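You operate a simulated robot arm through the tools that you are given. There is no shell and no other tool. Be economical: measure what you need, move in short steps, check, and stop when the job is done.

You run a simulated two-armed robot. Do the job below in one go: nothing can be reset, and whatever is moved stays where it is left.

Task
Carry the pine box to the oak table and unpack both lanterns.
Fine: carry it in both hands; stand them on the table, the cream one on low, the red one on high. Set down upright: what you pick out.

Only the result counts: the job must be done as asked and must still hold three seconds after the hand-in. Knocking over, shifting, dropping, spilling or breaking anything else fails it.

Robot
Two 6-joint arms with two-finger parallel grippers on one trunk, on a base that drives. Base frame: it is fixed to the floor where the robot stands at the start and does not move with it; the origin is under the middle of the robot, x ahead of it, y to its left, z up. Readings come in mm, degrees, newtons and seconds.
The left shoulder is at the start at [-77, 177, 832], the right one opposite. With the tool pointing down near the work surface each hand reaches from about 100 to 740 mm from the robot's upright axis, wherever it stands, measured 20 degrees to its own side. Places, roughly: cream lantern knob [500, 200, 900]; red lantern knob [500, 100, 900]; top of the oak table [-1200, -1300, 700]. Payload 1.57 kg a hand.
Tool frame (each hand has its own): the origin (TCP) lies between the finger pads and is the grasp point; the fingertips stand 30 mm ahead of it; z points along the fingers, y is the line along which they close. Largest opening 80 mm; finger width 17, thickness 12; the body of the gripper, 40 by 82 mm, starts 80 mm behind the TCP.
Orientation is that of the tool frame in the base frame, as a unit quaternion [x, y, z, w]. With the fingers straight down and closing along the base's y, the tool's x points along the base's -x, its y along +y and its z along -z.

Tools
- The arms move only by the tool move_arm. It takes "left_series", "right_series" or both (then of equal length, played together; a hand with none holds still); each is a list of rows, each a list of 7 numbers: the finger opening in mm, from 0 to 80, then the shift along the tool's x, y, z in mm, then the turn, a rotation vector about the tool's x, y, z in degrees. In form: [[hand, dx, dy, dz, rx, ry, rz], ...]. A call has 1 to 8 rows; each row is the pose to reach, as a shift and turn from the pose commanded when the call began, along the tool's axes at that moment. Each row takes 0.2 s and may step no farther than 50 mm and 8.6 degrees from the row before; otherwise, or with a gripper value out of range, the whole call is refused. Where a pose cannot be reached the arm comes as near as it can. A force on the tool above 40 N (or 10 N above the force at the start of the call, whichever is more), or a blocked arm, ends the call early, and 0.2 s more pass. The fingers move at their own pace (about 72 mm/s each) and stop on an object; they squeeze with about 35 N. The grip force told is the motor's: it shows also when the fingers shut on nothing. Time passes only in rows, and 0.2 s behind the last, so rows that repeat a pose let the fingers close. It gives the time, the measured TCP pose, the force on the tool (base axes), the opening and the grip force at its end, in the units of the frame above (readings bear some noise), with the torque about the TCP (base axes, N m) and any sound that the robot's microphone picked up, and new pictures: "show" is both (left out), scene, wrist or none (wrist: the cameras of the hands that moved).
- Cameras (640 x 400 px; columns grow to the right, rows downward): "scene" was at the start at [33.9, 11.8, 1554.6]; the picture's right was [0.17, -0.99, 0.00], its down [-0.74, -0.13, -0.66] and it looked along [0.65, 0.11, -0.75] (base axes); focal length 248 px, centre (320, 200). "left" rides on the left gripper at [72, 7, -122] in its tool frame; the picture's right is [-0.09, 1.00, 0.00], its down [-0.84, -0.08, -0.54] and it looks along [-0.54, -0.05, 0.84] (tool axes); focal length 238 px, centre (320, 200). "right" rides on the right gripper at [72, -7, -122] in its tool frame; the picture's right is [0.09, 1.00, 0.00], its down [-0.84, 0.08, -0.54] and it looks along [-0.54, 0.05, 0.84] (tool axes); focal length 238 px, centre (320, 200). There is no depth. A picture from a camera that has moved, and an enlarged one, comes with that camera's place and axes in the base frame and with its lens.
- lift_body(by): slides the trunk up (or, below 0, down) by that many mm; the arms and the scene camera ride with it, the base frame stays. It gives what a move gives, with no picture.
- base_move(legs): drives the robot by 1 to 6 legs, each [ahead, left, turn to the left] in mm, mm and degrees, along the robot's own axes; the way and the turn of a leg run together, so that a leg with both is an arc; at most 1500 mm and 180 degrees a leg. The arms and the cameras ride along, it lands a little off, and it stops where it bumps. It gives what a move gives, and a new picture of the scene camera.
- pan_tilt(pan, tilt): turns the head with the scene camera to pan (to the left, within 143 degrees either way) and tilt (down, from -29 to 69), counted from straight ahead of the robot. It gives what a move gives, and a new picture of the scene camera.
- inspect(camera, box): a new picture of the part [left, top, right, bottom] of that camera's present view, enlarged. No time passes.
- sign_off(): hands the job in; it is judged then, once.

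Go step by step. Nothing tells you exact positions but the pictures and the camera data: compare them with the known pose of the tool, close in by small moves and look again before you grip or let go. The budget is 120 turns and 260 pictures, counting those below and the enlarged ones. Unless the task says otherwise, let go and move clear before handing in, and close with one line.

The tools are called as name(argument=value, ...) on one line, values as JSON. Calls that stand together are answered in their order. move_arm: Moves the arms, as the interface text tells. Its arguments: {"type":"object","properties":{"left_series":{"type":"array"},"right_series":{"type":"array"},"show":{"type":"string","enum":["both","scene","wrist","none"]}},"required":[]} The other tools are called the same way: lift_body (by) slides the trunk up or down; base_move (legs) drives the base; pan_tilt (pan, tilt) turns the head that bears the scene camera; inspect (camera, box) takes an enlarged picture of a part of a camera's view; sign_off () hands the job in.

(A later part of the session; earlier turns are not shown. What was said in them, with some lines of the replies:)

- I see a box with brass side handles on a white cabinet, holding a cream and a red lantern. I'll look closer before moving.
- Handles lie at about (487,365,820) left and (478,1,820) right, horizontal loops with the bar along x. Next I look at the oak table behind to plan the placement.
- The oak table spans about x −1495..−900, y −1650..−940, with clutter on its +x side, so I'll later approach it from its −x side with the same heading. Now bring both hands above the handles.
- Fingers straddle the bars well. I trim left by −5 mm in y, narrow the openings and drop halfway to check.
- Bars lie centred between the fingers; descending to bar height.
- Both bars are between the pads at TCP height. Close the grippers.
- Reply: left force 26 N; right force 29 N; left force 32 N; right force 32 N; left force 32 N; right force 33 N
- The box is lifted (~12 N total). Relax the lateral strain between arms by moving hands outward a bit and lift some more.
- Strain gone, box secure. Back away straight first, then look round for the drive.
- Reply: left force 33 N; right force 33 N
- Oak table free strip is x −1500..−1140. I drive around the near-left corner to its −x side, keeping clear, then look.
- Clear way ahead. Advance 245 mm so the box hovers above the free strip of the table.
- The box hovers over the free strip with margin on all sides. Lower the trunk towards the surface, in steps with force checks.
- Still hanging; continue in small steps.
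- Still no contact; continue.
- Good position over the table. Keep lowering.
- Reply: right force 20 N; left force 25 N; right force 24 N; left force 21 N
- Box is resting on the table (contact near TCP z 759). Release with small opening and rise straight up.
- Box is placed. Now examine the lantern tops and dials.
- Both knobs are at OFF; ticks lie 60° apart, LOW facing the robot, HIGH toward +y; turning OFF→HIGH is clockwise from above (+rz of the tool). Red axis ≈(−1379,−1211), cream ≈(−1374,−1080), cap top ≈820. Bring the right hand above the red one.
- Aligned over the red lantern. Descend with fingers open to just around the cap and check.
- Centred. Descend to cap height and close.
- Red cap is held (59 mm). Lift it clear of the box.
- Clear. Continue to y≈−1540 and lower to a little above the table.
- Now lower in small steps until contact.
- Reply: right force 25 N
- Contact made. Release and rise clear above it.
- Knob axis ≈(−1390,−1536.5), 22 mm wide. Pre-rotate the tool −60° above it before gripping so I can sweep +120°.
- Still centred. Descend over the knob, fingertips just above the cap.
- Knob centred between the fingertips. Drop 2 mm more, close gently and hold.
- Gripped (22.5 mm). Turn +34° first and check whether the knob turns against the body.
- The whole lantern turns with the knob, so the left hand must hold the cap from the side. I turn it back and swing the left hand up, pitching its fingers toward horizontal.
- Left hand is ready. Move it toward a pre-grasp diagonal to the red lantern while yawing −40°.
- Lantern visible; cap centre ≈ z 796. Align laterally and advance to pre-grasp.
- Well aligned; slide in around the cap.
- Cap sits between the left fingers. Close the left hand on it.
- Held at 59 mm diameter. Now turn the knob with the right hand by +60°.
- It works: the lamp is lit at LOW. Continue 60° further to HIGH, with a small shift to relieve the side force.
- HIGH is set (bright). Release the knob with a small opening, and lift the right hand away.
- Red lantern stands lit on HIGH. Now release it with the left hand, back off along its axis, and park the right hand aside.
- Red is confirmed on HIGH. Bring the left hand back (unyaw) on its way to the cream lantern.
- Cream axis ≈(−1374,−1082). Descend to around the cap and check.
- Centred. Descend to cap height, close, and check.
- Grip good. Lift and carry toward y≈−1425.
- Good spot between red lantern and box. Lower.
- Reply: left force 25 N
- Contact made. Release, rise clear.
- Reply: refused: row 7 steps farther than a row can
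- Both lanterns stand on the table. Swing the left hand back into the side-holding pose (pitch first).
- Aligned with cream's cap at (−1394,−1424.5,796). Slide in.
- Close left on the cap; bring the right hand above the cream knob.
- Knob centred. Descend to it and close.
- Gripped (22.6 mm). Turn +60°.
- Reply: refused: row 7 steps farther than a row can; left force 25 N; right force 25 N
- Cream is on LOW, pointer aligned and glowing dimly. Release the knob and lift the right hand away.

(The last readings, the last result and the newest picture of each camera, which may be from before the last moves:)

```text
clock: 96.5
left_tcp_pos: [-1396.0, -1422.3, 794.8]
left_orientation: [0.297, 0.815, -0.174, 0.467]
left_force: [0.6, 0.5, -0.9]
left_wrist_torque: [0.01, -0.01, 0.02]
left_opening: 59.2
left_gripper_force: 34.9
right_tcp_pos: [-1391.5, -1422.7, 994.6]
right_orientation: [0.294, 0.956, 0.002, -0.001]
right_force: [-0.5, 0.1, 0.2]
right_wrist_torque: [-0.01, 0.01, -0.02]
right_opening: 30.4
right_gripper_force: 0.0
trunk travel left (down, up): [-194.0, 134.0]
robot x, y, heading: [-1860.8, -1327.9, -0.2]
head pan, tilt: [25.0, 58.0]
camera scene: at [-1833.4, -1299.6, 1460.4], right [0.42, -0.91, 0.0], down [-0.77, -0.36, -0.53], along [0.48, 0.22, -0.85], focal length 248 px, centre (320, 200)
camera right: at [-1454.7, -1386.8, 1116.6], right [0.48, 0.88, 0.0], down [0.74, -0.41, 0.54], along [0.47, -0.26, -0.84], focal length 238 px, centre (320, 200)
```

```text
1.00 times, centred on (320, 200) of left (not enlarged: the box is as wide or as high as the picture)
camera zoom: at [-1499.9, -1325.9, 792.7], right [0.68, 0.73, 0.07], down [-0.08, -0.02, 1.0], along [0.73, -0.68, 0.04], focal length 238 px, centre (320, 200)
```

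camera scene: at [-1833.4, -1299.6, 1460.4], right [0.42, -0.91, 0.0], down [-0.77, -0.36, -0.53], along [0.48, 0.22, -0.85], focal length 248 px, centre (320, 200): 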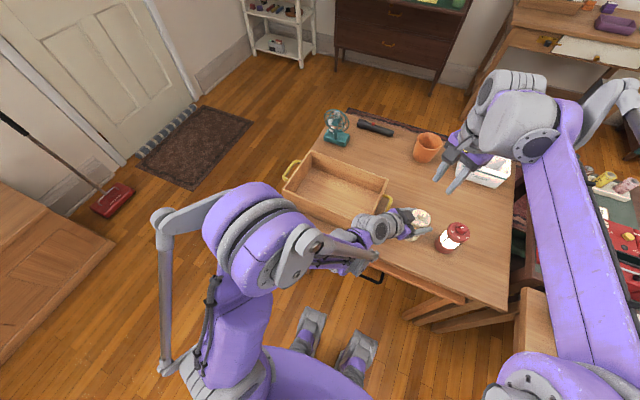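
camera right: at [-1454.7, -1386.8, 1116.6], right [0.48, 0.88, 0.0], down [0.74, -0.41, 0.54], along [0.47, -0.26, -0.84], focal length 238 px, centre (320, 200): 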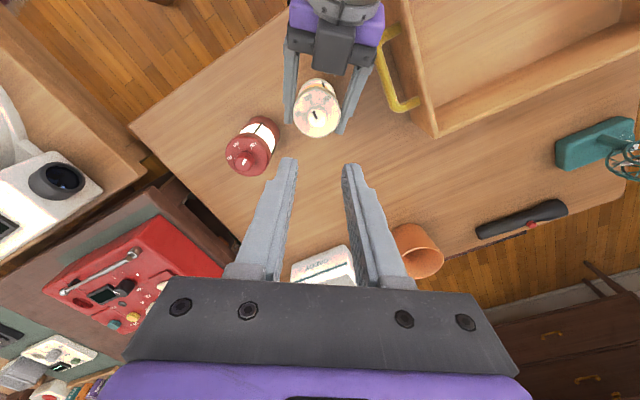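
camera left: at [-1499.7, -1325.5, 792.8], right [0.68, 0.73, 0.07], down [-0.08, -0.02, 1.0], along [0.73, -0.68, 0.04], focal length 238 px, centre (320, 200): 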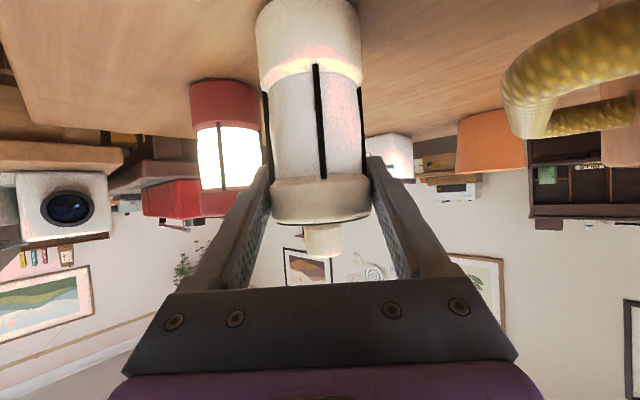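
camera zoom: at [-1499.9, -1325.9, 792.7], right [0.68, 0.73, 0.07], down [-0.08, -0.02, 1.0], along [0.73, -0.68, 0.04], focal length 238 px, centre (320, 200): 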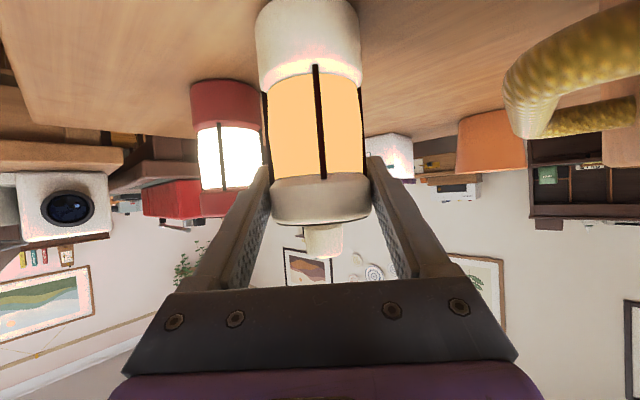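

Cream upright, on the table. Open the left hand (limited by red's clearance) and back off along its axis; park the right aside.

move_arm(left_series=[[70, 0, 0, 0, 0, 0, 0], [74, 0, 0, 0, 0, 0, 0], [74, 0, 0, -15, 0, 0, 0], [74, 0, 0, -45, 0, 0, 0], [74, 0, 0, -85, 0, 0, 0], [74, 0, 0, -125, 0, 0, 0], [74, -10, 10, -165, 0, 0, 0], [74, -20, 20, -205, 0, 0, 0]], show="both")

```text
clock: 98.3
left_tcp_pos: [-1511.5, -1296.3, 916.3]
left_orientation: [0.297, 0.814, -0.174, 0.468]
left_force: [0.4, 0.3, 0.4]
left_wrist_torque: [-0.01, -0.01, -0.01]
left_opening: 74.1
left_gripper_force: 0.0
right_tcp_pos: [-1392.5, -1421.6, 994.7]
right_orientation: [0.293, 0.956, 0.002, 0.0]
right_force: [0.0, -0.3, -0.1]
right_wrist_torque: [0.01, 0.0, 0.01]
right_opening: 29.8
right_gripper_force: 0.0
trunk travel left (down, up): [-194.0, 134.0]
robot x, y, heading: [-1854.6, -1325.1, -0.2]
head pan, tilt: [25.0, 58.0]
camera scene: at [-1834.7, -1299.5, 1460.4], right [0.42, -0.91, 0.0], down [-0.77, -0.36, -0.53], along [0.48, 0.22, -0.85], focal length 248 px, centre (320, 200)
camera left: at [-1614.3, -1201.0, 914.2], right [0.68, 0.73, 0.07], down [-0.08, -0.02, 1.0], along [0.73, -0.68, 0.04], focal length 238 px, centre (320, 200)
```

scene: 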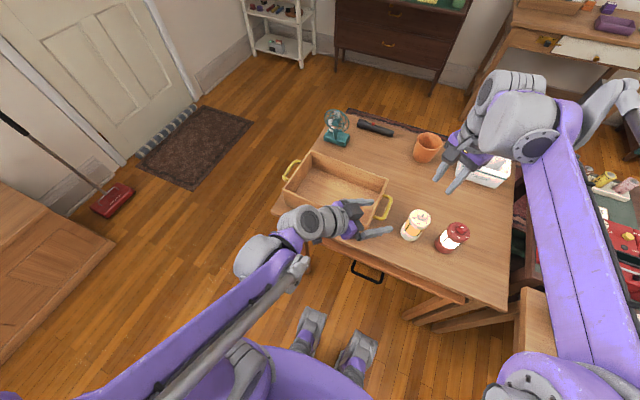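
left: 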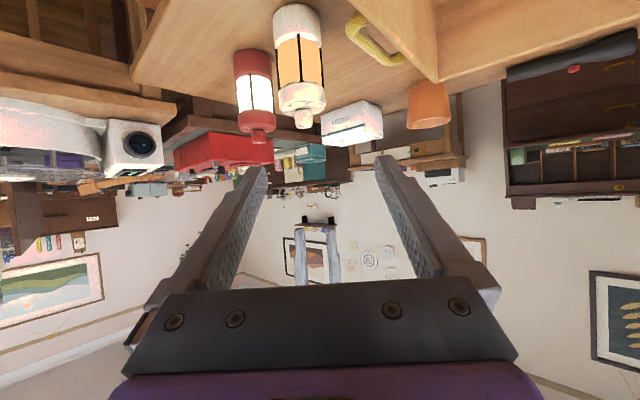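

Both stand upright. A close look to verify dials before handing in.

inspect(camera="scene", box=[380, 195, 490, 265])

inspect(camera="right", box=[210, 60, 370, 190])

```text
5.71 times, centred on (435, 230) of scene
camera zoom: at [-1834.7, -1299.5, 1460.4], right [0.42, -0.91, 0.0], down [-0.77, -0.36, -0.53], along [0.48, 0.22, -0.85], focal length 1418 px, centre (-337, 29)
```

zoom: 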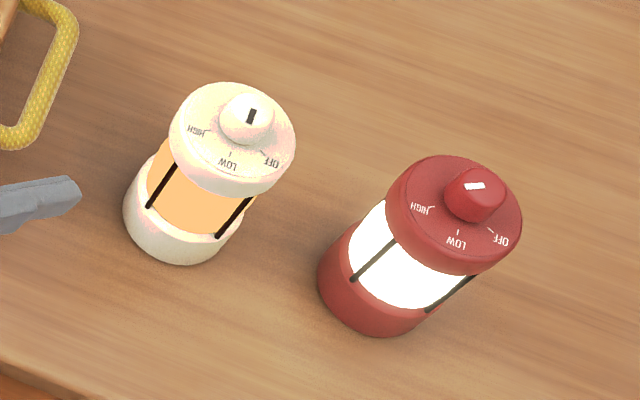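

```text
3.08 times, centred on (290, 125) of right
camera zoom: at [-1455.6, -1386.7, 1116.5], right [0.48, 0.88, 0.0], down [0.74, -0.41, 0.54], along [0.48, -0.26, -0.84], focal length 733 px, centre (412, 431)
```

zoom: 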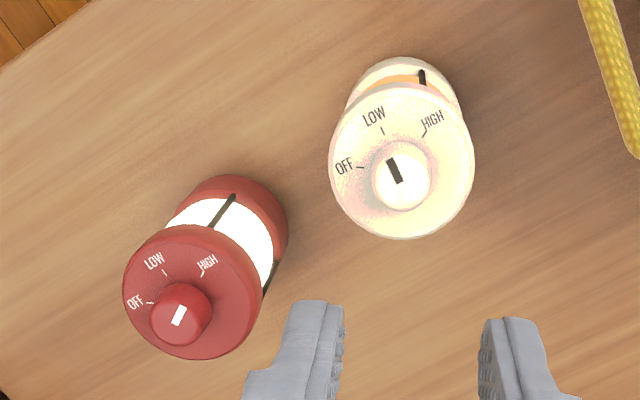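

Cream points to LOW with a dim amber glow, and red points to HIGH with a bright glow. Both are upright on the oak table, the box is beside them, and both hands are clear, so I'm handing in.

sign_off()

```text
The job is handed in.
```

The pine box is on the oak table, with both lanterns standing upright beside it: cream on low, red on high.
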